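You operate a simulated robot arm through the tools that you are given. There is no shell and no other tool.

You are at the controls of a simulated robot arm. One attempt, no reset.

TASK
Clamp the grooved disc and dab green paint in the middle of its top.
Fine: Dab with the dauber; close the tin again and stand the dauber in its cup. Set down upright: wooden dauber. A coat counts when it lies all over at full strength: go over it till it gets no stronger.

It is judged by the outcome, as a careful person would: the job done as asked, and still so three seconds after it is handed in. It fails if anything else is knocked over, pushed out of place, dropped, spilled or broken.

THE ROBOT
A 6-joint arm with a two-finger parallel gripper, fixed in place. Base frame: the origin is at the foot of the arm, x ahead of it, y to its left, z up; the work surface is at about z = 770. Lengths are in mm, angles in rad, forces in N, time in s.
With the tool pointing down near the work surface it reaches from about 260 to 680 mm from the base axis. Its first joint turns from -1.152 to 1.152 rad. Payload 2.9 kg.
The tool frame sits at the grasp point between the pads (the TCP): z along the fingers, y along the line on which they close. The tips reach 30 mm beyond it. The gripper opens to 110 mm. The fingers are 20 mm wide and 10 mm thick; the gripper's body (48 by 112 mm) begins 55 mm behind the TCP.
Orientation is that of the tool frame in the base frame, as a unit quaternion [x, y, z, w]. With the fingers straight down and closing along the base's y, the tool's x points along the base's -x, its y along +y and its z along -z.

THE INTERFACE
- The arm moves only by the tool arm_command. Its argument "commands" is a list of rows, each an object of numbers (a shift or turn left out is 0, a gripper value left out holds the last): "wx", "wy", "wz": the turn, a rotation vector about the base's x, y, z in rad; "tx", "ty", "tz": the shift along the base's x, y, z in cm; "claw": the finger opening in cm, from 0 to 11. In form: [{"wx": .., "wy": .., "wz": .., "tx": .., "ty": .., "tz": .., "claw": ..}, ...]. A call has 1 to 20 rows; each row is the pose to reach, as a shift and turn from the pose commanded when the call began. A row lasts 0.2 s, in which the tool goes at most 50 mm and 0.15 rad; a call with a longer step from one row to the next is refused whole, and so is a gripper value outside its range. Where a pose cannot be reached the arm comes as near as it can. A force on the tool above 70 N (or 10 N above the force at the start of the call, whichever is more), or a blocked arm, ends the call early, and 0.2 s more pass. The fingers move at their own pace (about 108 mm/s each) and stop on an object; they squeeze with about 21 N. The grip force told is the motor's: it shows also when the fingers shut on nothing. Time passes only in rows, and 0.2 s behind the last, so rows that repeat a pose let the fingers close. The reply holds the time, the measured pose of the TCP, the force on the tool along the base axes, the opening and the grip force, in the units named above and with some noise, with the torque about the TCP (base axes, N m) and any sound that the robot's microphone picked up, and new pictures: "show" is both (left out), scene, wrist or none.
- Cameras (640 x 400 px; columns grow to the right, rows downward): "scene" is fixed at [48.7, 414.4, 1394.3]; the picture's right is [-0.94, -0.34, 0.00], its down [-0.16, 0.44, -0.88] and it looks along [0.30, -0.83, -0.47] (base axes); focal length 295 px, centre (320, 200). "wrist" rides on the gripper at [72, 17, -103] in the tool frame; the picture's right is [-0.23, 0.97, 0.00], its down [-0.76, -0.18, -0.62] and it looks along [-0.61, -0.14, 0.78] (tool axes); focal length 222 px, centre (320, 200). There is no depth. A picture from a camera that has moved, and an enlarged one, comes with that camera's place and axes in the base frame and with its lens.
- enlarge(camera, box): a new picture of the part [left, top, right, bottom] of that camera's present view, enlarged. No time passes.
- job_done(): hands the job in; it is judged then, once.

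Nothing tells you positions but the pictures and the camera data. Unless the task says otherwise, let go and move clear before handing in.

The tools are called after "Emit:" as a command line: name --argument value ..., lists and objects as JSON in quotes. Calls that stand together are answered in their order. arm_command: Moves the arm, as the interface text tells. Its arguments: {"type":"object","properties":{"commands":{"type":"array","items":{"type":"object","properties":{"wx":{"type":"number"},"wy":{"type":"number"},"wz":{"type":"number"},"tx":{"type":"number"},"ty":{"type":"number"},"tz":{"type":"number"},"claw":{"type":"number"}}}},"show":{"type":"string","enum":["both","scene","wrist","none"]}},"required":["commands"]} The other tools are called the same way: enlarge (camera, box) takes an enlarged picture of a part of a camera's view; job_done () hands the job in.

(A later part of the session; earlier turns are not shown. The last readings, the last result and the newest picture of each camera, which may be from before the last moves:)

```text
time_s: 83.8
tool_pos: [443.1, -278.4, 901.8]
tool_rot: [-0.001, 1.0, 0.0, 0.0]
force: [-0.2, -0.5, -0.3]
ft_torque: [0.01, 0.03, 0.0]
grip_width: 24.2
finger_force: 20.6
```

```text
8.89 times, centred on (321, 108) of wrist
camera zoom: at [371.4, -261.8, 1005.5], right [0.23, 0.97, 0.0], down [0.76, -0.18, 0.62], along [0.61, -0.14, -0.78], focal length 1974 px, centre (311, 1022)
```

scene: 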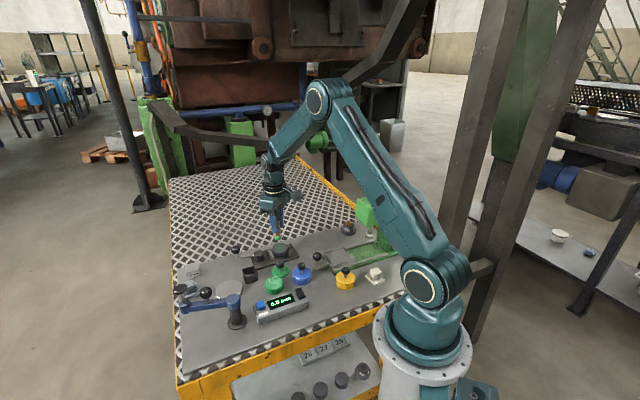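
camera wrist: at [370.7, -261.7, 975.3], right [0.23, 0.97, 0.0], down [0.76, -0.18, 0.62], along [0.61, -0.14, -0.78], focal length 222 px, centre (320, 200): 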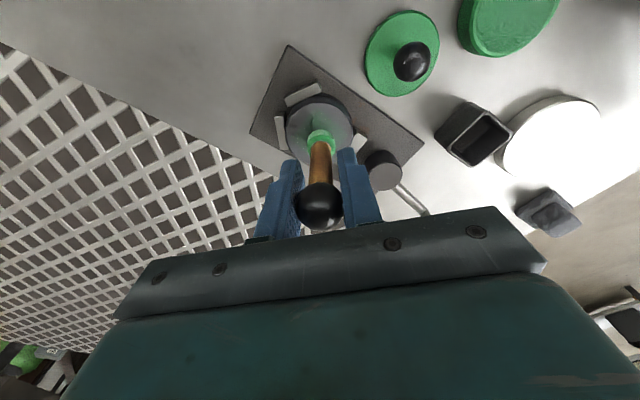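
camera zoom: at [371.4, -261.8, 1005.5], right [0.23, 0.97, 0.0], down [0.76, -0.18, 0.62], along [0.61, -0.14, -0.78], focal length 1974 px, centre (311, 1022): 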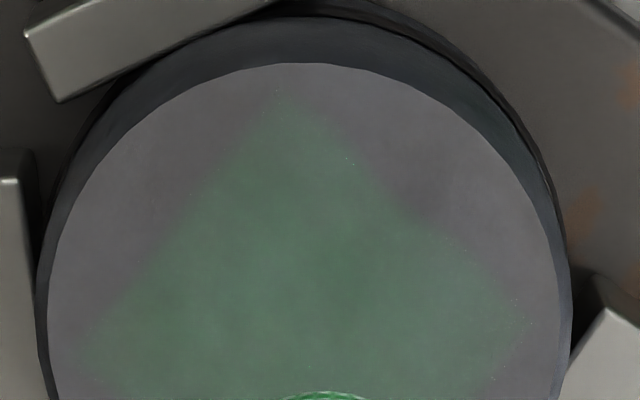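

There's no visible change now, so it looks saturated. To be sure it isn't just an empty felt, I'll dip once more and dab again.

Emit:
arm_command --commands '[{"tz": 1, "tx": -0.6, "ty": 1.6, "claw": 1.5}, {"tz": 1, "tx": -1.8, "ty": 4.8, "claw": 1.5}, {"tz": 1, "tx": -3, "ty": 8, "claw": 1.5}, {"tz": 1, "tx": -4.4, "ty": 11.2, "claw": 1.5}, {"tz": 1, "tx": -5.4, "ty": 13.5, "claw": 1.5}, {"tz": 0, "tx": -5.55, "ty": 13.87, "claw": 1.5}, {"tz": -1.5, "tx": -5.55, "ty": 13.87, "claw": 1.5}, {"tz": -3, "tx": -5.55, "ty": 13.87, "claw": 1.5}, {"tz": -4.1, "tx": -5.55, "ty": 13.87, "claw": 1.5}, {"tz": -4.4, "tx": -5.55, "ty": 13.87, "claw": 1.5}, {"tz": -4.52, "tx": -5.55, "ty": 13.87, "claw": 1.5}, {"tz": -4.52, "tx": -5.55, "ty": 13.87, "claw": 1.5}]'

Emit:
enlarge --camera "scene" --box '[250, 250, 310, 300]'

Emit:
enlarge --camera "wrist" --box '[140, 160, 260, 235]'

```text
time_s: 86.4
tool_pos: [387.1, -136.7, 857.1]
tool_rot: [0.0, 1.0, 0.0, -0.001]
force: [-2.1, -0.8, 4.7]
ft_torque: [-0.03, 0.11, -0.03]
grip_width: 24.3
finger_force: 21.0
camera wrist: at [314.5, -120.5, 959.8], right [0.23, 0.97, 0.0], down [0.76, -0.18, 0.62], along [0.61, -0.14, -0.78], focal length 222 px, centre (320, 200)
```

scene: 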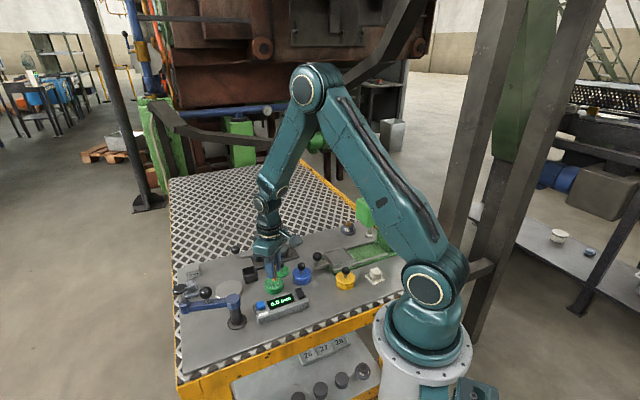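
wrist: 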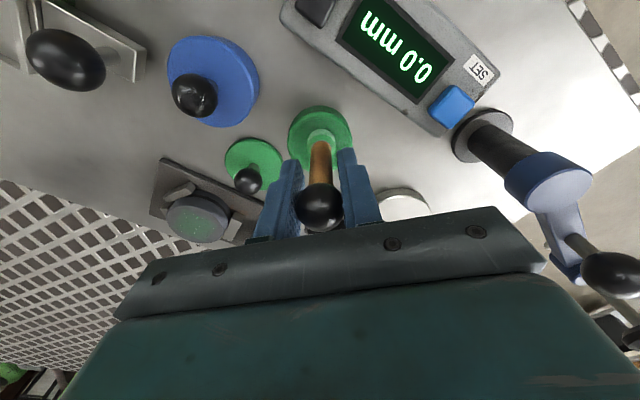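

```text
8.00 times, centred on (280, 275) of scene
camera zoom: at [48.6, 414.4, 1394.3], right [-0.94, -0.34, 0.0], down [-0.16, 0.44, -0.88], along [0.3, -0.83, -0.47], focal length 2359 px, centre (640, -400)
```

zoom: 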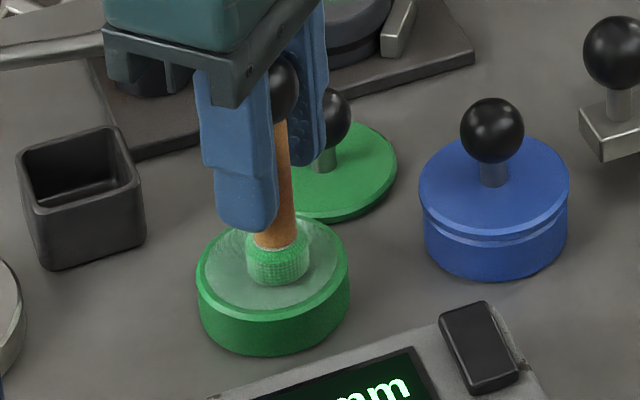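

```text
5.33 times, centred on (200, 198) of wrist
camera zoom: at [314.5, -120.5, 959.8], right [0.23, 0.97, 0.0], down [0.76, -0.18, 0.62], along [0.61, -0.14, -0.78], focal length 1185 px, centre (960, 213)
```

zoom: 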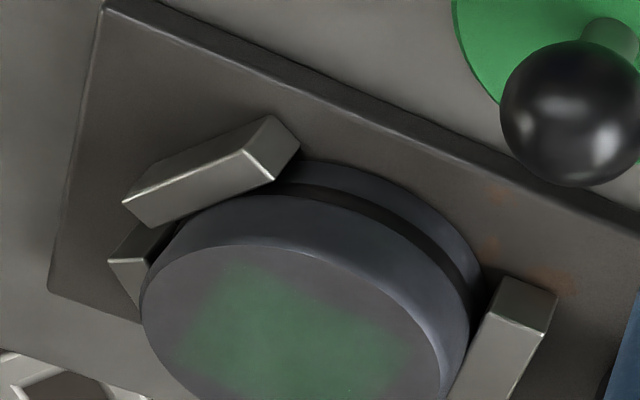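

Dipped with 5 N. Back to the disc for another series of dabs.

Emit:
arm_command --commands '[{"tz": 1, "claw": 1.5}, {"tz": 3, "claw": 1.5}, {"tz": 5.5, "claw": 1.5}, {"tz": 5.5, "tx": 0.6, "ty": -1.6, "claw": 1.5}, {"tz": 5.5, "tx": 1.8, "ty": -4.8, "claw": 1.5}, {"tz": 5.5, "tx": 3.0, "ty": -8, "claw": 1.5}, {"tz": 5.5, "tx": 4.4, "ty": -11.2, "claw": 1.5}, {"tz": 5.0, "tx": 5.4, "ty": -13.5, "claw": 1.5}, {"tz": 4, "tx": 5.55, "ty": -13.87, "claw": 1.5}, {"tz": 2.5, "tx": 5.55, "ty": -13.87, "claw": 1.5}, {"tz": 1.6, "tx": 5.55, "ty": -13.87, "claw": 1.5}, {"tz": 1.1, "tx": 5.55, "ty": -13.87, "claw": 1.5}, {"tz": 1.0, "tx": 5.55, "ty": -13.87, "claw": 1.5}, {"tz": 1.0, "tx": 5.55, "ty": -13.87, "claw": 1.5}]' --show "scene"

Emit:
enlarge --camera "scene" --box '[250, 220, 310, 265]'

```text
time_s: 89.4
tool_pos: [444.6, -277.3, 868.2]
tool_rot: [0.0, 1.0, 0.0, 0.001]
force: [-3.7, 0.8, 16.9]
ft_torque: [0.01, 0.17, 0.01]
grip_width: 24.3
finger_force: 20.3
```

scene: 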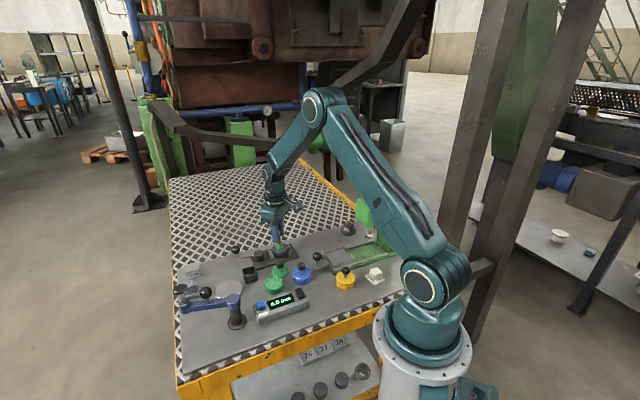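

```text
8.89 times, centred on (280, 242) of scene
camera zoom: at [48.4, 414.6, 1394.3], right [-0.94, -0.34, 0.0], down [-0.16, 0.44, -0.88], along [0.3, -0.83, -0.47], focal length 2622 px, centre (676, -178)
```

zoom: 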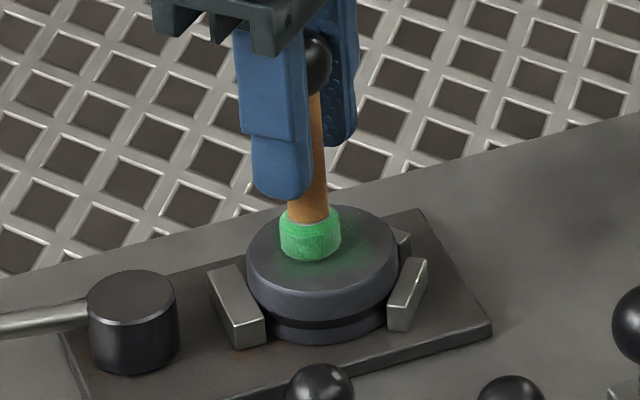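

The tip is about 3–4 mm toward +x of centre. I'll lift, shift back and dab over the patch.

Emit:
arm_command --commands '[{"tz": 0.5, "tx": -0.3, "claw": 1.5}, {"tz": 0.5, "tx": -0.3, "claw": 1.5}, {"tz": 0.02, "tx": -0.3, "claw": 1.5}, {"tz": 0.02, "tx": -0.3, "claw": 1.5}, {"tz": 0.5, "tx": -0.7, "claw": 1.5}, {"tz": 0.02, "tx": -0.7, "claw": 1.5}, {"tz": 0.02, "tx": -0.7, "claw": 1.5}, {"tz": 0.5, "tx": -0.3, "ty": -0.4, "claw": 1.5}, {"tz": 0.02, "tx": -0.3, "ty": -0.4, "claw": 1.5}, {"tz": 0.02, "tx": -0.3, "ty": -0.4, "claw": 1.5}, {"tz": 0.5, "tx": -0.3, "ty": 0.4, "claw": 1.5}, {"tz": 0.02, "tx": -0.3, "ty": 0.4, "claw": 1.5}, {"tz": 0.02, "tx": -0.3, "ty": 0.4, "claw": 1.5}, {"tz": 0.8, "tx": -0.3, "claw": 1.5}, {"tz": 2.5, "tx": -0.3, "claw": 1.5}, {"tz": 4, "tx": -0.3, "claw": 1.5}, {"tz": 4, "tx": -0.3, "claw": 1.5}]'

Emit:
enlarge --camera "scene" --box '[270, 238, 294, 254]'

Emit:
enlarge --camera "wrist" --box '[285, 85, 357, 130]'

```text
time_s: 93.0
tool_pos: [441.6, -277.0, 908.6]
tool_rot: [0.0, 1.0, 0.0, 0.0]
force: [-0.2, -0.3, 0.0]
ft_torque: [0.04, 0.01, 0.01]
grip_width: 24.4
finger_force: 20.8
camera wrist: at [368.5, -260.0, 1010.8], right [0.23, 0.97, 0.0], down [0.76, -0.18, 0.62], along [0.61, -0.14, -0.78], focal length 222 px, centre (320, 200)
```

scene: 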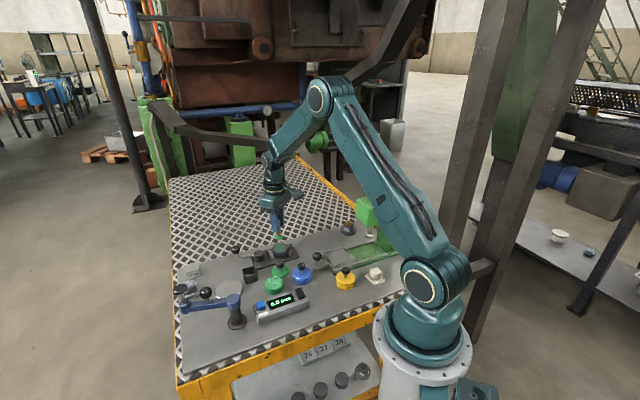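
wrist: 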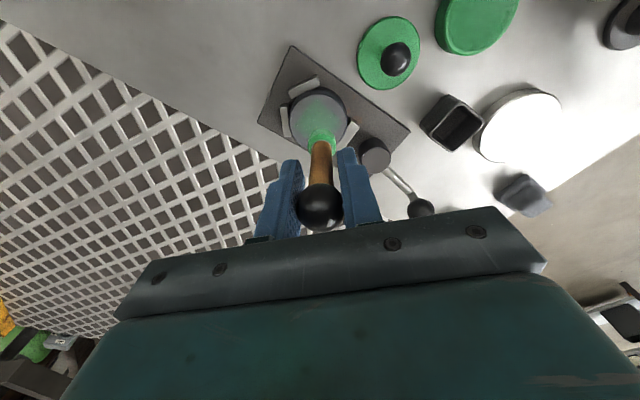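

```text
16.00 times, centred on (282, 246) of scene
camera zoom: at [48.7, 414.4, 1394.3], right [-0.94, -0.34, 0.0], down [-0.16, 0.44, -0.88], along [0.3, -0.83, -0.47], focal length 4719 px, centre (928, -536)
```

zoom: 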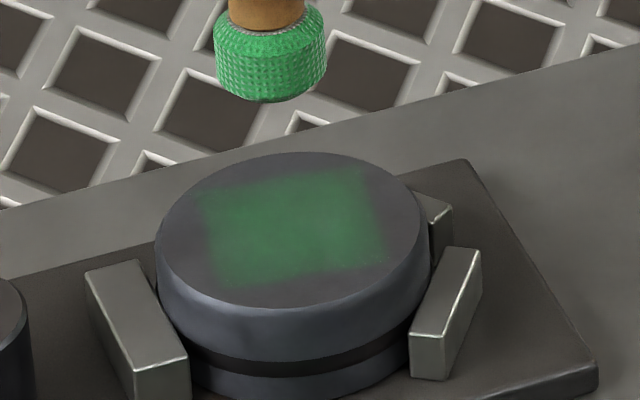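

```text
8.89 times, centred on (321, 108) of wrist
camera zoom: at [368.5, -260.0, 1010.8], right [0.23, 0.97, 0.0], down [0.76, -0.18, 0.62], along [0.61, -0.14, -0.78], focal length 1974 px, centre (311, 1022)
```

zoom: 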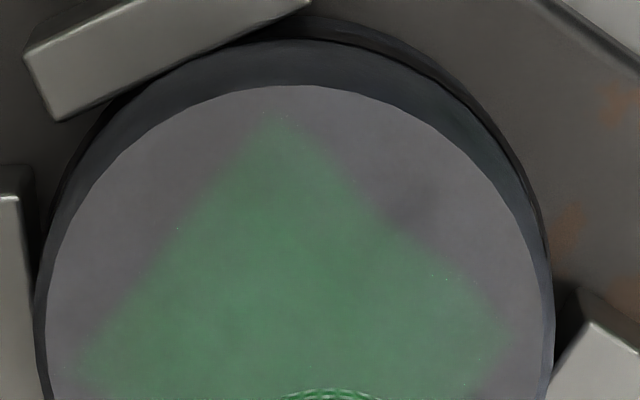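

That is clearly stronger, so it wasn't saturated. I'll go on dabbing over the patch with the remaining load.

Emit:
arm_command --commands '[{"tz": -3, "claw": 1.5}, {"tz": -4, "claw": 1.5}, {"tz": -4, "claw": 1.5}, {"tz": -3.5, "tx": -0.4, "claw": 1.5}, {"tz": -4, "tx": -0.4, "claw": 1.5}, {"tz": -4, "tx": -0.4, "claw": 1.5}, {"tz": -3.5, "ty": -0.4, "claw": 1.5}, {"tz": -4, "ty": -0.4, "claw": 1.5}, {"tz": -4, "ty": -0.4, "claw": 1.5}, {"tz": -3.5, "ty": 0.4, "claw": 1.5}, {"tz": -4, "ty": 0.4, "claw": 1.5}, {"tz": -4, "ty": 0.4, "claw": 1.5}, {"tz": -3.5, "tx": 0.4, "claw": 1.5}, {"tz": -4, "tx": 0.4, "claw": 1.5}, {"tz": -4, "tx": 0.4, "claw": 1.5}, {"tz": -3.3, "claw": 1.5}, {"tz": -1.5, "claw": 1.5}, {"tz": 0, "claw": 1.5}, {"tz": 0, "claw": 1.5}]' --show "scene"

Emit:
enlarge --camera "scene" --box '[270, 238, 294, 254]'

Emit:
enlarge --camera "wrist" --box '[285, 85, 357, 130]'

```text
time_s: 97.0
tool_pos: [439.5, -277.8, 909.0]
tool_rot: [0.0, 1.0, 0.0, 0.0]
force: [0.3, 0.5, -0.2]
ft_torque: [0.01, -0.02, 0.01]
grip_width: 24.5
finger_force: 21.0
```

scene: 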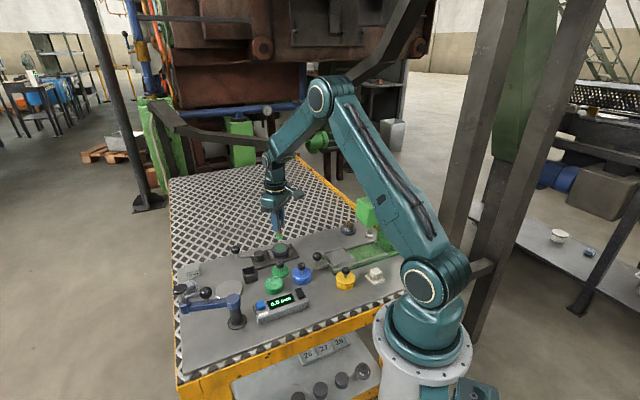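

```text
16.00 times, centred on (282, 246) of scene
camera zoom: at [48.7, 414.4, 1394.3], right [-0.94, -0.34, 0.0], down [-0.16, 0.44, -0.88], along [0.3, -0.83, -0.47], focal length 4719 px, centre (928, -536)
```

zoom: 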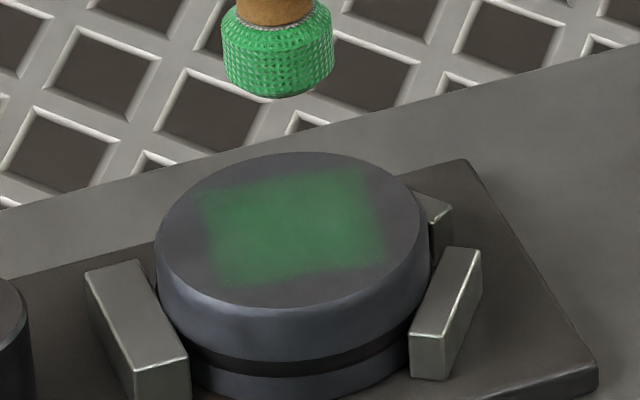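

```text
8.89 times, centred on (321, 108) of wrist
camera zoom: at [367.3, -261.4, 1011.5], right [0.23, 0.97, 0.0], down [0.76, -0.18, 0.62], along [0.61, -0.14, -0.78], focal length 1974 px, centre (311, 1022)
```

zoom: 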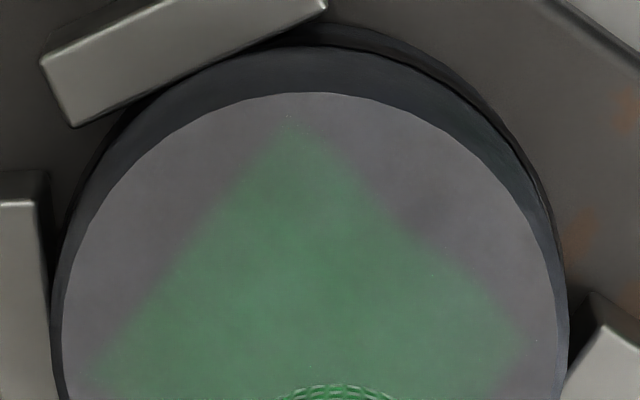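

No further change with this load, so each dip adds a layer. I'll dip again and repeat.

Emit:
arm_command --commands '[{"tz": 0.5, "tx": -0.6, "ty": 1.6, "claw": 1.5}, {"tz": 0.5, "tx": -1.8, "ty": 4.8, "claw": 1.5}, {"tz": 0.5, "tx": -3, "ty": 8, "claw": 1.5}, {"tz": 0.5, "tx": -4.2, "ty": 11.2, "claw": 1.5}, {"tz": 0.5, "tx": -5.1, "ty": 13.5, "claw": 1.5}, {"tz": -0.5, "tx": -5.25, "ty": 13.87, "claw": 1.5}, {"tz": -2, "tx": -5.25, "ty": 13.87, "claw": 1.5}, {"tz": -3.5, "tx": -5.25, "ty": 13.87, "claw": 1.5}, {"tz": -4.6, "tx": -5.25, "ty": 13.87, "claw": 1.5}, {"tz": -4.9, "tx": -5.25, "ty": 13.87, "claw": 1.5}, {"tz": -5.02, "tx": -5.25, "ty": 13.87, "claw": 1.5}, {"tz": -5.05, "tx": -5.25, "ty": 13.87, "claw": 1.5}, {"tz": -5.05, "tx": -5.25, "ty": 13.87, "claw": 1.5}]'

Emit:
enlarge --camera "scene" --box '[250, 250, 310, 300]'

```text
time_s: 99.8
tool_pos: [388.1, -140.2, 856.5]
tool_rot: [0.001, 1.0, 0.001, 0.0]
force: [-0.3, 0.3, 0.0]
ft_torque: [0.02, -0.04, -0.03]
grip_width: 24.3
finger_force: 20.7
camera wrist: at [315.8, -122.7, 959.7], right [0.23, 0.97, 0.0], down [0.76, -0.18, 0.62], along [0.61, -0.14, -0.78], focal length 222 px, centre (320, 200)
```

scene: 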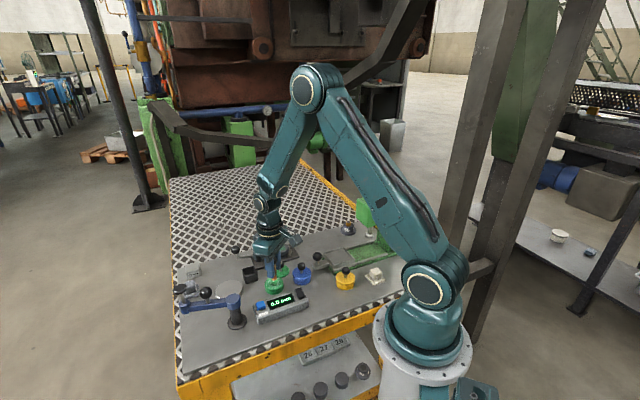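
wrist: 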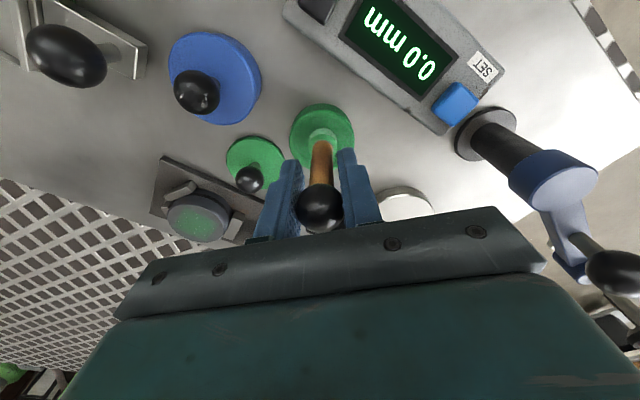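

```text
8.00 times, centred on (280, 275) of scene
camera zoom: at [48.7, 414.4, 1394.3], right [-0.94, -0.34, 0.0], down [-0.16, 0.44, -0.88], along [0.3, -0.83, -0.47], focal length 2359 px, centre (640, -400)
```

zoom: 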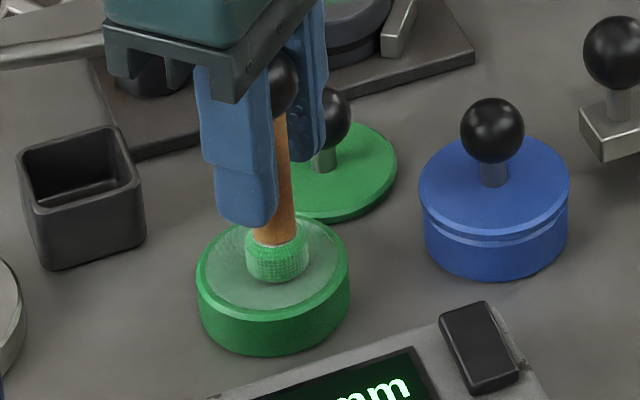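

Emit:
arm_command --commands '[{"tz": -0.08, "claw": 1.5}, {"tz": -0.16, "claw": 1.5}, {"tz": -0.16, "claw": 1.5}]' --show "none"

```text
time_s: 100.6
tool_pos: [388.5, -139.5, 856.4]
tool_rot: [0.0, 1.0, 0.0, 0.001]
force: [-4.1, 1.0, 14.5]
ft_torque: [-0.02, 0.16, -0.03]
grip_width: 24.5
finger_force: 20.9
```

Dipped at 14.5 N. Back to the disc for the next layer.

Emit:
arm_command --commands '[{"tz": 1, "claw": 1.5}, {"tz": 3, "claw": 1.5}, {"tz": 5.5, "claw": 1.5}, {"tz": 5.5, "tx": 0.6, "ty": -1.6, "claw": 1.5}, {"tz": 5.5, "tx": 1.8, "ty": -4.8, "claw": 1.5}, {"tz": 5.5, "tx": 3.0, "ty": -8, "claw": 1.5}, {"tz": 5.5, "tx": 4.3, "ty": -11.2, "claw": 1.5}, {"tz": 5.0, "tx": 5.2, "ty": -13.5, "claw": 1.5}, {"tz": 4, "tx": 5.3, "ty": -13.9, "claw": 1.5}, {"tz": 2.5, "tx": 5.3, "ty": -13.9, "claw": 1.5}, {"tz": 1.6, "tx": 5.3, "ty": -13.9, "claw": 1.5}, {"tz": 1.2, "tx": 5.3, "ty": -13.9, "claw": 1.5}, {"tz": 1.1, "tx": 5.3, "ty": -13.9, "claw": 1.5}, {"tz": 1.1, "tx": 5.3, "ty": -13.9, "claw": 1.5}]' --show "scene"

Emit:
enlarge --camera "scene" --box '[250, 220, 310, 265]'

```text
time_s: 103.6
tool_pos: [442.8, -278.3, 868.8]
tool_rot: [0.0, 1.0, -0.001, 0.002]
force: [0.6, 1.0, 14.5]
ft_torque: [-0.05, -0.15, -0.02]
grip_width: 24.2
finger_force: 21.1
```

scene: 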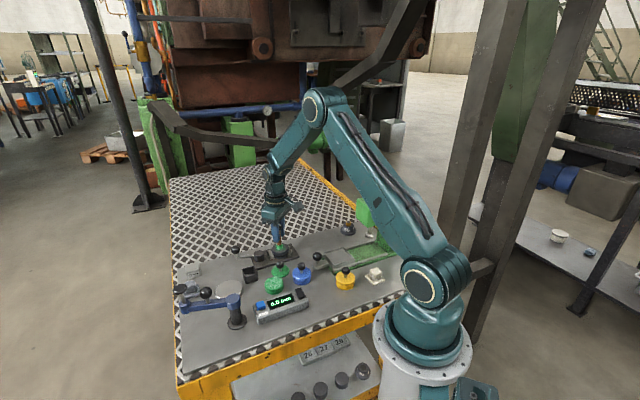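

```text
8.89 times, centred on (280, 242) of scene
camera zoom: at [48.5, 414.6, 1394.3], right [-0.94, -0.34, 0.0], down [-0.16, 0.44, -0.88], along [0.3, -0.83, -0.47], focal length 2622 px, centre (676, -178)
```

zoom: 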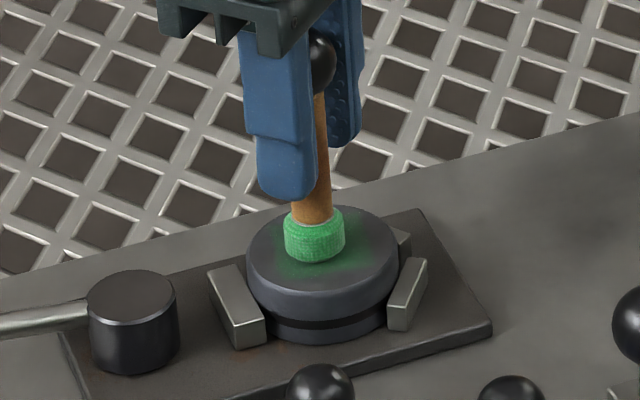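

Contact is 14.5 N near centre. I'll dab over the patch again, then lift and compare.

Emit:
arm_command --commands '[{"tz": 0.5, "tx": -0.2, "claw": 1.5}, {"tz": 0, "tx": -0.2, "claw": 1.5}, {"tz": 0, "tx": -0.2, "claw": 1.5}, {"tz": 0.5, "tx": -0.6, "claw": 1.5}, {"tz": 0, "tx": -0.6, "claw": 1.5}, {"tz": 0, "tx": -0.6, "claw": 1.5}, {"tz": 0.5, "tx": -0.2, "ty": -0.4, "claw": 1.5}, {"tz": 0, "tx": -0.2, "ty": -0.4, "claw": 1.5}, {"tz": 0, "tx": -0.2, "ty": -0.4, "claw": 1.5}, {"tz": 0.5, "tx": -0.2, "ty": 0.4, "claw": 1.5}, {"tz": 0, "tx": -0.2, "ty": 0.4, "claw": 1.5}, {"tz": 0, "tx": -0.2, "ty": 0.4, "claw": 1.5}, {"tz": 0.8, "tx": -0.2, "claw": 1.5}, {"tz": 2.5, "tx": -0.2, "claw": 1.5}, {"tz": 4, "tx": -0.2, "claw": 1.5}, {"tz": 4, "tx": -0.2, "claw": 1.5}]' --show "scene"

Emit:
enlarge --camera "scene" --box '[270, 238, 294, 254]'

Emit:
enlarge --camera "wrist" --box '[285, 85, 357, 130]'

```text
time_s: 107.0
tool_pos: [440.3, -277.1, 905.2]
tool_rot: [0.0, 1.0, 0.001, 0.0]
force: [0.1, 0.1, 0.7]
ft_torque: [0.01, 0.02, -0.03]
grip_width: 24.1
finger_force: 20.9
```

scene: 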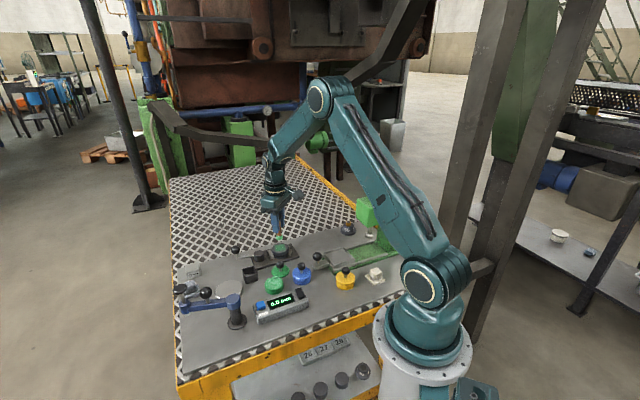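

```text
16.00 times, centred on (282, 246) of scene
camera zoom: at [48.7, 414.4, 1394.3], right [-0.94, -0.34, 0.0], down [-0.16, 0.44, -0.88], along [0.3, -0.83, -0.47], focal length 4719 px, centre (928, -536)
```

zoom: 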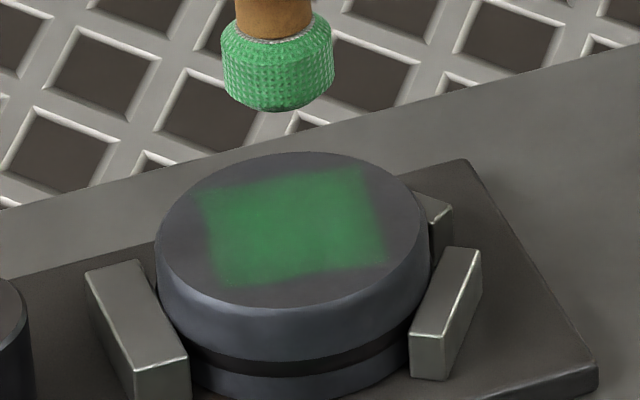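

```text
8.89 times, centred on (321, 108) of wrist
camera zoom: at [367.4, -260.7, 1008.6], right [0.23, 0.97, 0.0], down [0.76, -0.18, 0.62], along [0.61, -0.14, -0.78], focal length 1974 px, centre (311, 1022)
```

zoom: 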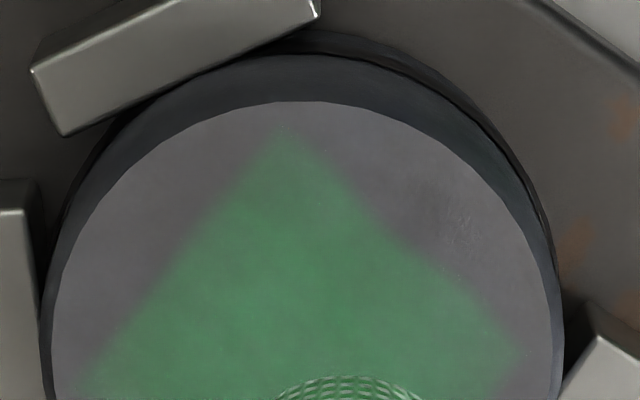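

Stronger again: each dip adds a layer. I'll continue with the next dip.

Emit:
arm_command --commands '[{"tz": 0.5, "tx": -0.6, "ty": 1.6, "claw": 1.5}, {"tz": 0.5, "tx": -1.8, "ty": 4.8, "claw": 1.5}, {"tz": 0.5, "tx": -3, "ty": 8, "claw": 1.5}, {"tz": 0.5, "tx": -4.2, "ty": 11.2, "claw": 1.5}, {"tz": 0.5, "tx": -5.0, "ty": 13.5, "claw": 1.5}, {"tz": -0.5, "tx": -5.1, "ty": 13.9, "claw": 1.5}, {"tz": -2, "tx": -5.1, "ty": 13.9, "claw": 1.5}, {"tz": -3.5, "tx": -5.1, "ty": 13.9, "claw": 1.5}, {"tz": -4.6, "tx": -5.1, "ty": 13.9, "claw": 1.5}, {"tz": -4.9, "tx": -5.1, "ty": 13.9, "claw": 1.5}, {"tz": -5.05, "tx": -5.1, "ty": 13.9, "claw": 1.5}, {"tz": -5.1, "tx": -5.1, "ty": 13.9, "claw": 1.5}, {"tz": -5.1, "tx": -5.1, "ty": 13.9, "claw": 1.5}]' --show "scene"

```text
time_s: 109.8
tool_pos: [389.3, -138.8, 855.2]
tool_rot: [0.0, 1.0, 0.0, 0.001]
force: [2.3, 0.6, 5.4]
ft_torque: [-0.01, -0.11, -0.02]
grip_width: 24.3
finger_force: 21.4
```

scene: 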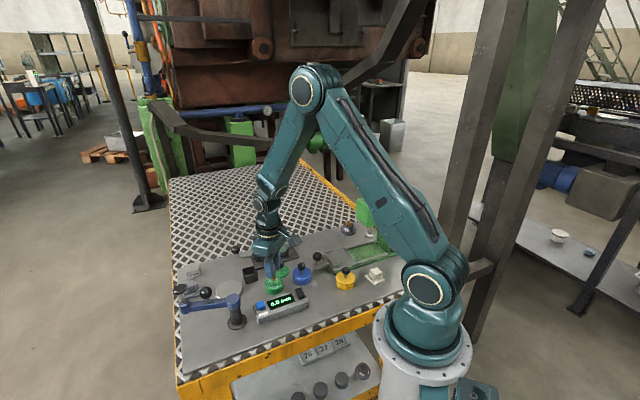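

Touching the paint at 5 N. Back to the disc and dab.

Emit:
arm_command --commands '[{"tz": 1, "claw": 1.5}, {"tz": 3, "claw": 1.5}, {"tz": 5.5, "claw": 1.5}, {"tz": 5.5, "tx": 0.6, "ty": -1.6, "claw": 1.5}, {"tz": 5.5, "tx": 1.8, "ty": -4.8, "claw": 1.5}, {"tz": 5.5, "tx": 3.0, "ty": -8, "claw": 1.5}, {"tz": 5.5, "tx": 4.3, "ty": -11.2, "claw": 1.5}, {"tz": 5.0, "tx": 5.1, "ty": -13.5, "claw": 1.5}, {"tz": 4, "tx": 5.15, "ty": -13.95, "claw": 1.5}, {"tz": 2.5, "tx": 5.15, "ty": -13.95, "claw": 1.5}, {"tz": 1.6, "tx": 5.15, "ty": -13.95, "claw": 1.5}, {"tz": 1.2, "tx": 5.15, "ty": -13.95, "claw": 1.5}, {"tz": 1.05, "tx": 5.15, "ty": -13.95, "claw": 1.5}, {"tz": 1.05, "tx": 5.15, "ty": -13.95, "claw": 1.5}]' --show "none"

Emit:
arm_command --commands '[{"tz": 0.5, "tx": -0.1, "claw": 1.5}, {"tz": 0, "tx": -0.1, "claw": 1.5}, {"tz": 0, "tx": -0.1, "claw": 1.5}, {"tz": 0.5, "tx": -0.5, "claw": 1.5}, {"tz": 0, "tx": -0.5, "claw": 1.5}, {"tz": 0, "tx": -0.5, "claw": 1.5}, {"tz": 0.5, "tx": -0.1, "ty": -0.4, "claw": 1.5}, {"tz": 0, "tx": -0.1, "ty": -0.4, "claw": 1.5}, {"tz": 0, "tx": -0.1, "ty": -0.4, "claw": 1.5}, {"tz": 0.5, "tx": -0.1, "ty": 0.4, "claw": 1.5}, {"tz": 0, "tx": -0.1, "ty": 0.4, "claw": 1.5}, {"tz": 0, "tx": -0.1, "ty": 0.4, "claw": 1.5}, {"tz": 0.8, "tx": -0.1, "claw": 1.5}, {"tz": 2.5, "tx": -0.1, "claw": 1.5}, {"tz": 4, "tx": -0.1, "claw": 1.5}, {"tz": 4, "tx": -0.1, "claw": 1.5}]' --show "scene"

Emit:
enlarge --camera "scene" --box '[270, 238, 294, 254]'

Emit:
enlarge --camera "wrist" --box '[285, 85, 357, 130]'

```text
time_s: 112.8
tool_pos: [440.4, -279.1, 866.6]
tool_rot: [0.0, 1.0, -0.002, 0.002]
force: [-0.1, 1.8, 22.9]
ft_torque: [-0.01, -0.09, -0.03]
grip_width: 24.7
finger_force: 20.8
```

```text
time_s: 116.2
tool_pos: [438.3, -279.0, 905.5]
tool_rot: [0.0, 1.0, 0.0, -0.001]
force: [-1.4, 0.1, -0.3]
ft_torque: [0.03, -0.01, 0.02]
grip_width: 24.3
finger_force: 20.5
```

scene: 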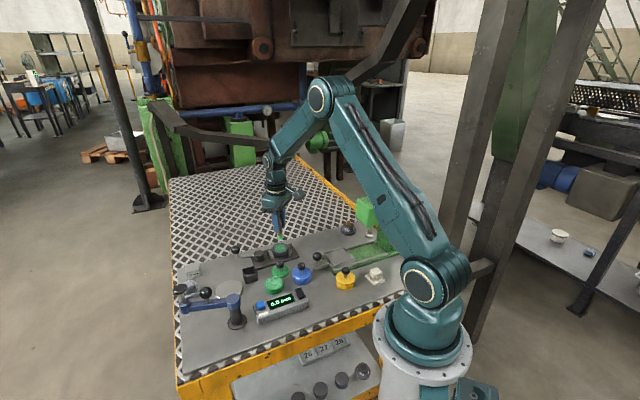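

```text
16.00 times, centred on (282, 246) of scene
camera zoom: at [48.7, 414.4, 1394.3], right [-0.94, -0.34, 0.0], down [-0.16, 0.44, -0.88], along [0.3, -0.83, -0.47], focal length 4719 px, centre (928, -536)
```

zoom: 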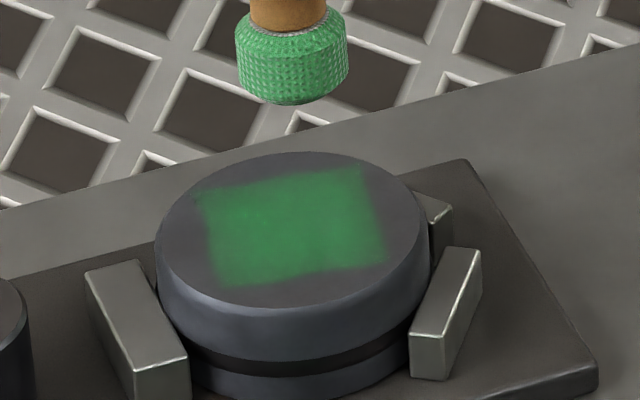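

```text
8.89 times, centred on (321, 108) of wrist
camera zoom: at [365.1, -262.4, 1009.0], right [0.23, 0.97, 0.0], down [0.76, -0.18, 0.62], along [0.61, -0.14, -0.78], focal length 1974 px, centre (311, 1022)
```

zoom: 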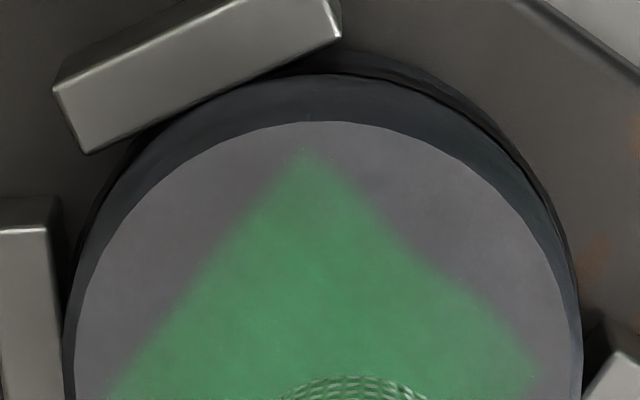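

Stronger still and nearly opaque. Another round.

Emit:
arm_command --commands '[{"tz": 0.5, "tx": -0.6, "ty": 1.6, "claw": 1.5}, {"tz": 0.5, "tx": -1.8, "ty": 4.8, "claw": 1.5}, {"tz": 0.5, "tx": -3, "ty": 8, "claw": 1.5}, {"tz": 0.5, "tx": -4.2, "ty": 11.2, "claw": 1.5}, {"tz": 0.5, "tx": -4.9, "ty": 13.5, "claw": 1.5}, {"tz": -0.5, "tx": -5.0, "ty": 13.9, "claw": 1.5}, {"tz": -2, "tx": -5.0, "ty": 13.9, "claw": 1.5}, {"tz": -3.5, "tx": -5.0, "ty": 13.9, "claw": 1.5}, {"tz": -4.6, "tx": -5.0, "ty": 13.9, "claw": 1.5}, {"tz": -4.9, "tx": -5.0, "ty": 13.9, "claw": 1.5}, {"tz": -5.1, "tx": -5.0, "ty": 13.9, "claw": 1.5}, {"tz": -5.15, "tx": -5.0, "ty": 13.9, "claw": 1.5}, {"tz": -5.15, "tx": -5.0, "ty": 13.9, "claw": 1.5}]' --show "scene"

```text
time_s: 119.0
tool_pos: [389.3, -139.8, 855.6]
tool_rot: [0.0, 1.0, 0.001, 0.0]
force: [-0.2, 0.3, -1.0]
ft_torque: [0.02, 0.02, -0.01]
grip_width: 24.6
finger_force: 20.6
```

scene: 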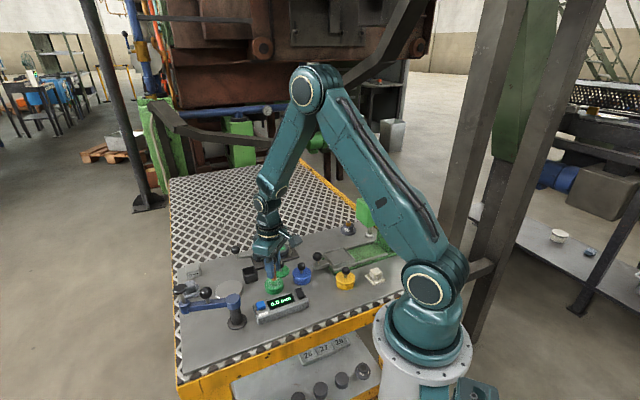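

Emit:
arm_command --commands '[{"tz": -0.1, "claw": 1.5}, {"tz": -0.2, "claw": 1.5}, {"tz": -0.2, "claw": 1.5}]' --show "none"

```text
time_s: 119.8
tool_pos: [389.9, -139.6, 853.4]
tool_rot: [0.001, 1.0, -0.001, 0.001]
force: [-0.8, 0.9, 22.6]
ft_torque: [-0.01, -0.05, 0.0]
grip_width: 24.7
finger_force: 21.1
```

Dipped. Back to the disc with a lighter press.

Emit:
arm_command --commands '[{"tz": 1, "claw": 1.5}, {"tz": 3, "claw": 1.5}, {"tz": 5.5, "claw": 1.5}, {"tz": 5.5, "tx": 0.6, "ty": -1.6, "claw": 1.5}, {"tz": 5.5, "tx": 1.8, "ty": -4.8, "claw": 1.5}, {"tz": 5.5, "tx": 3.0, "ty": -8, "claw": 1.5}, {"tz": 5.5, "tx": 4.3, "ty": -11.2, "claw": 1.5}, {"tz": 5.0, "tx": 5.1, "ty": -13.5, "claw": 1.5}, {"tz": 4, "tx": 5.2, "ty": -13.9, "claw": 1.5}, {"tz": 2.5, "tx": 5.2, "ty": -13.9, "claw": 1.5}, {"tz": 1.7, "tx": 5.2, "ty": -13.9, "claw": 1.5}, {"tz": 1.25, "tx": 5.2, "ty": -13.9, "claw": 1.5}, {"tz": 1.15, "tx": 5.2, "ty": -13.9, "claw": 1.5}, {"tz": 1.15, "tx": 5.2, "ty": -13.9, "claw": 1.5}]' --show "none"

Emit:
arm_command --commands '[{"tz": 0.5, "claw": 1.5}, {"tz": 0, "claw": 1.5}, {"tz": 0, "claw": 1.5}, {"tz": 0.5, "tx": -0.4, "claw": 1.5}, {"tz": 0, "tx": -0.4, "claw": 1.5}, {"tz": 0, "tx": -0.4, "claw": 1.5}, {"tz": 0.5, "ty": -0.4, "claw": 1.5}, {"tz": 0, "ty": -0.4, "claw": 1.5}, {"tz": 0, "ty": -0.4, "claw": 1.5}, {"tz": 0.5, "ty": 0.4, "claw": 1.5}, {"tz": 0, "ty": 0.4, "claw": 1.5}, {"tz": 0, "ty": 0.4, "claw": 1.5}, {"tz": 0.8, "claw": 1.5}, {"tz": 2.5, "claw": 1.5}, {"tz": 4, "claw": 1.5}, {"tz": 4, "claw": 1.5}]' --show "scene"

Emit:
enlarge --camera "scene" --box '[270, 238, 294, 254]'

Emit:
enlarge --camera "wrist" --box '[285, 85, 357, 130]'

```text
time_s: 122.8
tool_pos: [440.4, -277.5, 866.1]
tool_rot: [0.001, 1.0, 0.0, 0.001]
force: [1.5, 1.8, 13.7]
ft_torque: [0.0, -0.17, -0.01]
grip_width: 24.5
finger_force: 20.4
```

```text
time_s: 126.2
tool_pos: [438.8, -280.0, 905.9]
tool_rot: [0.0, 1.0, 0.0, 0.001]
force: [-0.1, -0.2, -1.0]
ft_torque: [0.0, -0.02, 0.04]
grip_width: 24.4
finger_force: 21.0
```

scene: 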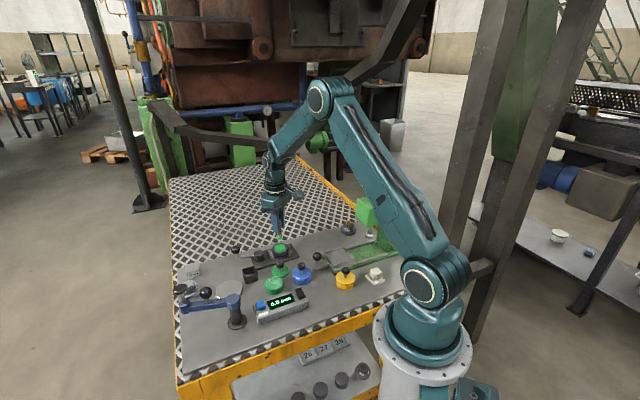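

```text
16.00 times, centred on (282, 246) of scene
camera zoom: at [48.7, 414.4, 1394.3], right [-0.94, -0.34, 0.0], down [-0.16, 0.44, -0.88], along [0.3, -0.83, -0.47], focal length 4719 px, centre (928, -536)
```

zoom: 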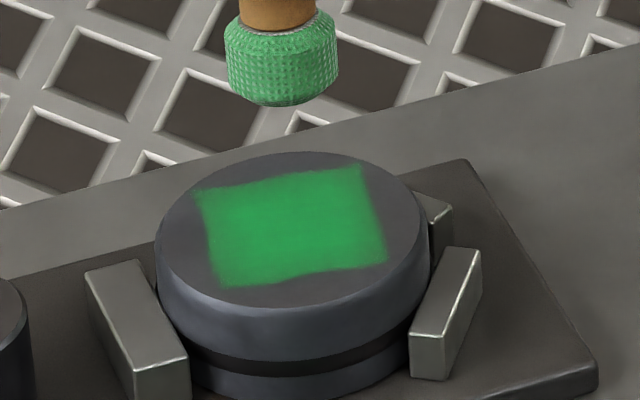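

```text
8.89 times, centred on (321, 108) of wrist
camera zoom: at [367.6, -262.5, 1008.2], right [0.23, 0.97, 0.0], down [0.76, -0.18, 0.62], along [0.61, -0.14, -0.78], focal length 1974 px, centre (311, 1022)
```

zoom: 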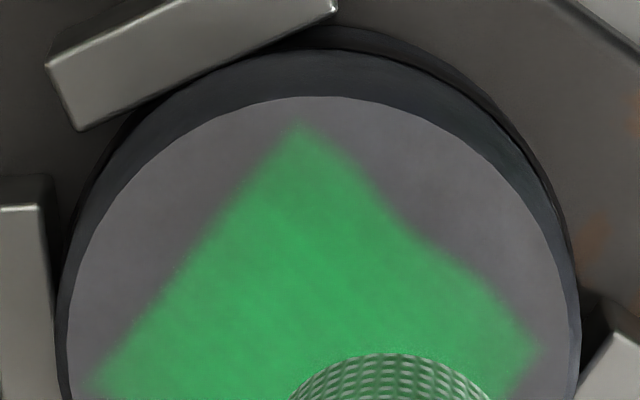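

The patch is now bright and opaque green. The felt seems slightly displaced in the wrist view, so I'll check how the dauber hangs.

Emit:
enlarge --camera "wrist" --box '[200, 90, 440, 240]'

Emit:
enlarge --camera "scene" --box '[240, 190, 320, 260]'

```text
2.67 times, centred on (320, 165) of wrist
camera zoom: at [367.6, -262.5, 1008.2], right [0.23, 0.97, 0.0], down [0.76, -0.18, 0.62], along [0.61, -0.14, -0.78], focal length 592 px, centre (320, 293)
```

zoom: 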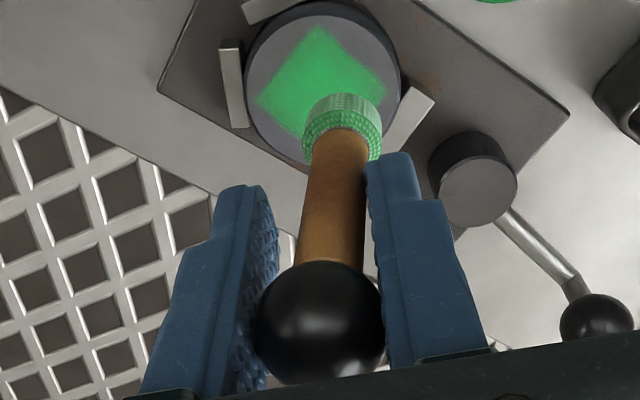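

```text
5.71 times, centred on (280, 225) of scene
camera zoom: at [48.7, 414.4, 1394.3], right [-0.94, -0.34, 0.0], down [-0.16, 0.44, -0.88], along [0.3, -0.83, -0.47], focal length 1685 px, centre (549, 57)
```

zoom: 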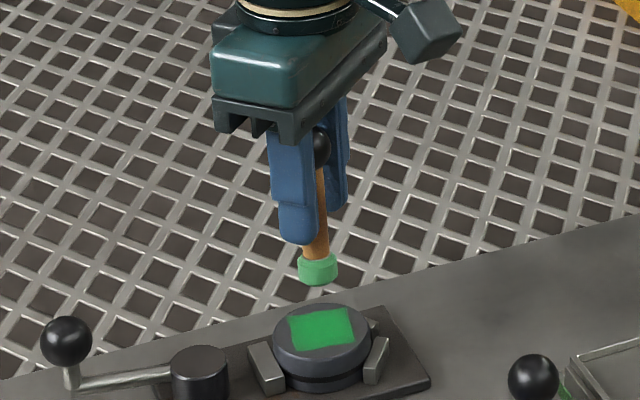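

The dauber has tilted about 5° in the grip (tip about 6 mm toward +y), which I'll allow for. One more dip and dab will confirm the coat gets no stronger.

Emit:
arm_command --commands '[{"tz": 0.5, "tx": -0.6, "ty": 1.6, "claw": 1.5}, {"tz": 0.5, "tx": -1.8, "ty": 4.8, "claw": 1.5}, {"tz": 0.5, "tx": -3, "ty": 8, "claw": 1.5}, {"tz": 0.5, "tx": -4.2, "ty": 11.2, "claw": 1.5}, {"tz": 0.5, "tx": -5.1, "ty": 13.1, "claw": 1.5}, {"tz": -0.5, "tx": -5.2, "ty": 13.3, "claw": 1.5}, {"tz": -2, "tx": -5.2, "ty": 13.3, "claw": 1.5}, {"tz": -3.5, "tx": -5.2, "ty": 13.3, "claw": 1.5}, {"tz": -3.9, "tx": -5.2, "ty": 13.3, "claw": 1.5}, {"tz": -3.9, "tx": -5.2, "ty": 13.3, "claw": 1.5}]'

Emit:
enlarge --camera "scene" --box '[250, 250, 310, 300]'

Emit:
enlarge --camera "wrist" --box '[200, 90, 440, 240]'

```text
time_s: 128.4
tool_pos: [389.5, -144.2, 864.2]
tool_rot: [0.0, 1.0, 0.0, -0.001]
force: [1.4, 0.5, -0.7]
ft_torque: [0.0, 0.02, 0.01]
grip_width: 24.7
finger_force: 21.1
camera wrist: at [316.6, -128.8, 967.7], right [0.23, 0.97, 0.0], down [0.76, -0.18, 0.62], along [0.61, -0.14, -0.78], focal length 222 px, centre (320, 200)
```

scene: 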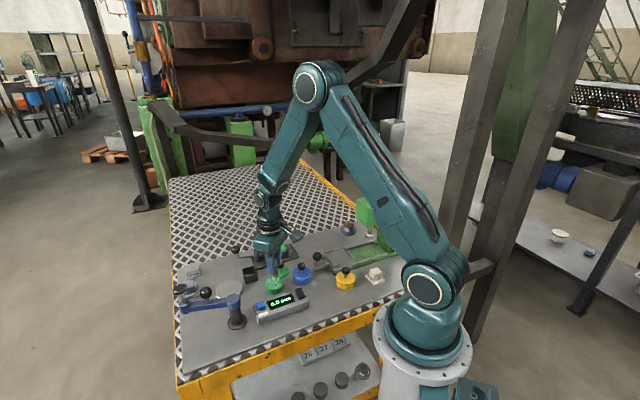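
wrist: 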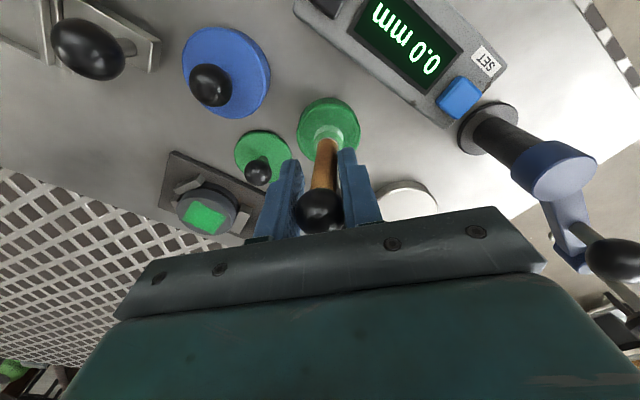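

```text
8.00 times, centred on (280, 275) of scene
camera zoom: at [48.7, 414.4, 1394.3], right [-0.94, -0.34, 0.0], down [-0.16, 0.44, -0.88], along [0.3, -0.83, -0.47], focal length 2359 px, centre (640, -400)
```

zoom: 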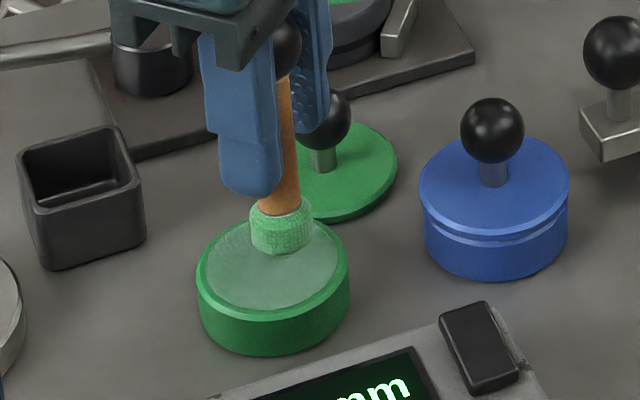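

```text
2.67 times, centred on (320, 165) of wrist
camera zoom: at [316.6, -128.8, 967.7], right [0.23, 0.97, 0.0], down [0.76, -0.18, 0.62], along [0.61, -0.14, -0.78], focal length 592 px, centre (320, 293)
```

zoom: 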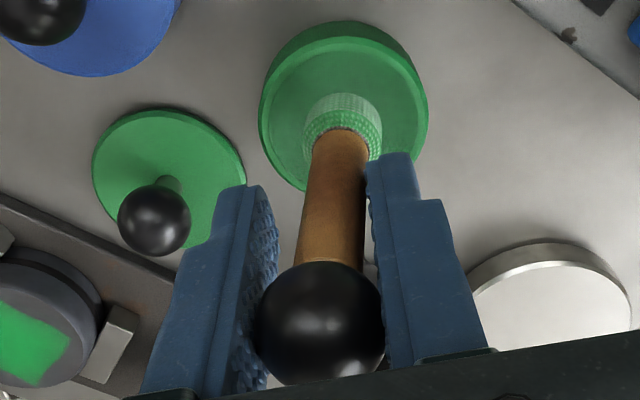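

The tip is over the paint. I'll dip gently.

Emit:
arm_command --commands '[{"tz": -0.6, "claw": 1.5}, {"tz": -1.0, "claw": 1.5}, {"tz": -1.15, "claw": 1.5}, {"tz": -1.15, "claw": 1.5}]' --show "none"

```text
time_s: 129.4
tool_pos: [389.6, -145.7, 851.6]
tool_rot: [0.0, 1.0, -0.001, 0.001]
force: [-0.1, -0.6, 0.3]
ft_torque: [0.0, -0.02, -0.01]
grip_width: 24.6
finger_force: 21.1
```

Emit:
arm_command --commands '[{"tz": -0.08, "claw": 1.5}, {"tz": -0.16, "claw": 1.5}, {"tz": -0.16, "claw": 1.5}]' --show "scene"

Emit:
enlarge --camera "scene" --box '[250, 250, 310, 300]'

```text
time_s: 130.2
tool_pos: [389.3, -145.4, 851.5]
tool_rot: [0.0, 1.0, 0.0, 0.001]
force: [-1.5, 0.1, 20.4]
ft_torque: [-0.02, 0.1, -0.02]
grip_width: 24.5
finger_force: 21.0
```

scene: 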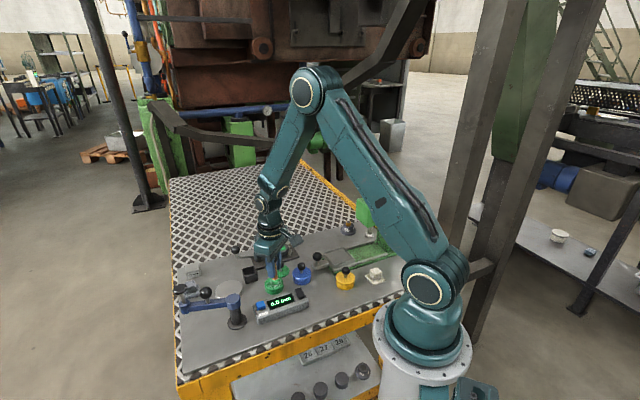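

```text
8.00 times, centred on (280, 275) of scene
camera zoom: at [48.4, 414.5, 1394.3], right [-0.94, -0.34, 0.0], down [-0.16, 0.44, -0.88], along [0.3, -0.83, -0.47], focal length 2359 px, centre (640, -400)
```

zoom: 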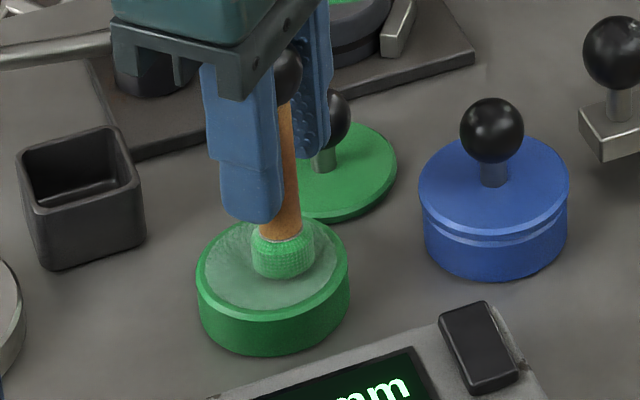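

Dipped. Back to the disc with the same offset.

Emit:
arm_command --commands '[{"tz": 1, "claw": 1.5}, {"tz": 3, "claw": 1.5}, {"tz": 5.5, "claw": 1.5}, {"tz": 5.5, "tx": 0.6, "ty": -1.6, "claw": 1.5}, {"tz": 5.5, "tx": 1.8, "ty": -4.8, "claw": 1.5}, {"tz": 5.5, "tx": 3.0, "ty": -8, "claw": 1.5}, {"tz": 5.5, "tx": 4.3, "ty": -11.2, "claw": 1.5}, {"tz": 5.0, "tx": 5.1, "ty": -13.5, "claw": 1.5}, {"tz": 4, "tx": 5.3, "ty": -13.9, "claw": 1.5}, {"tz": 2.5, "tx": 5.3, "ty": -13.9, "claw": 1.5}, {"tz": 1.7, "tx": 5.3, "ty": -13.9, "claw": 1.5}, {"tz": 1.3, "tx": 5.3, "ty": -13.9, "claw": 1.5}, {"tz": 1.17, "tx": 5.3, "ty": -13.9, "claw": 1.5}, {"tz": 1.17, "tx": 5.3, "ty": -13.9, "claw": 1.5}]' --show "scene"

Emit:
enlarge --camera "scene" --box '[250, 220, 310, 265]'

```text
time_s: 133.2
tool_pos: [443.2, -285.9, 863.8]
tool_rot: [0.0, 1.0, -0.001, 0.001]
force: [-1.9, 0.9, 11.5]
ft_torque: [0.03, 0.11, -0.02]
grip_width: 24.9
finger_force: 20.9
```

scene: 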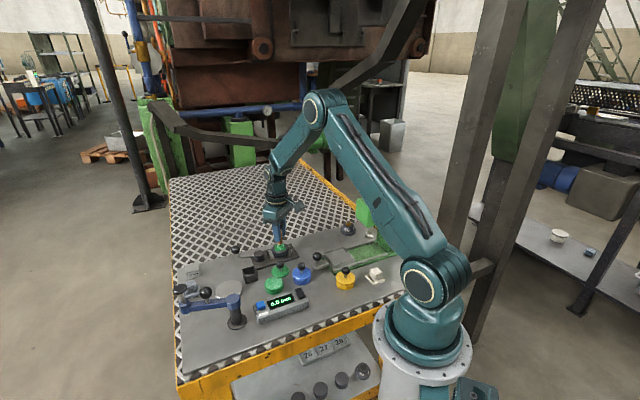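

```text
8.89 times, centred on (280, 242) of scene
camera zoom: at [48.5, 414.5, 1394.3], right [-0.94, -0.34, 0.0], down [-0.16, 0.44, -0.88], along [0.3, -0.83, -0.47], focal length 2622 px, centre (676, -178)
```

zoom: 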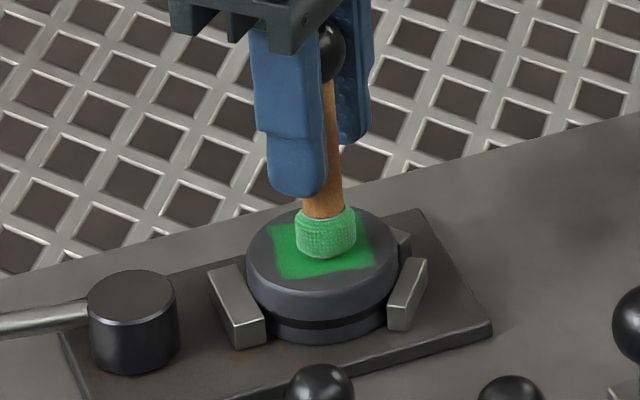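

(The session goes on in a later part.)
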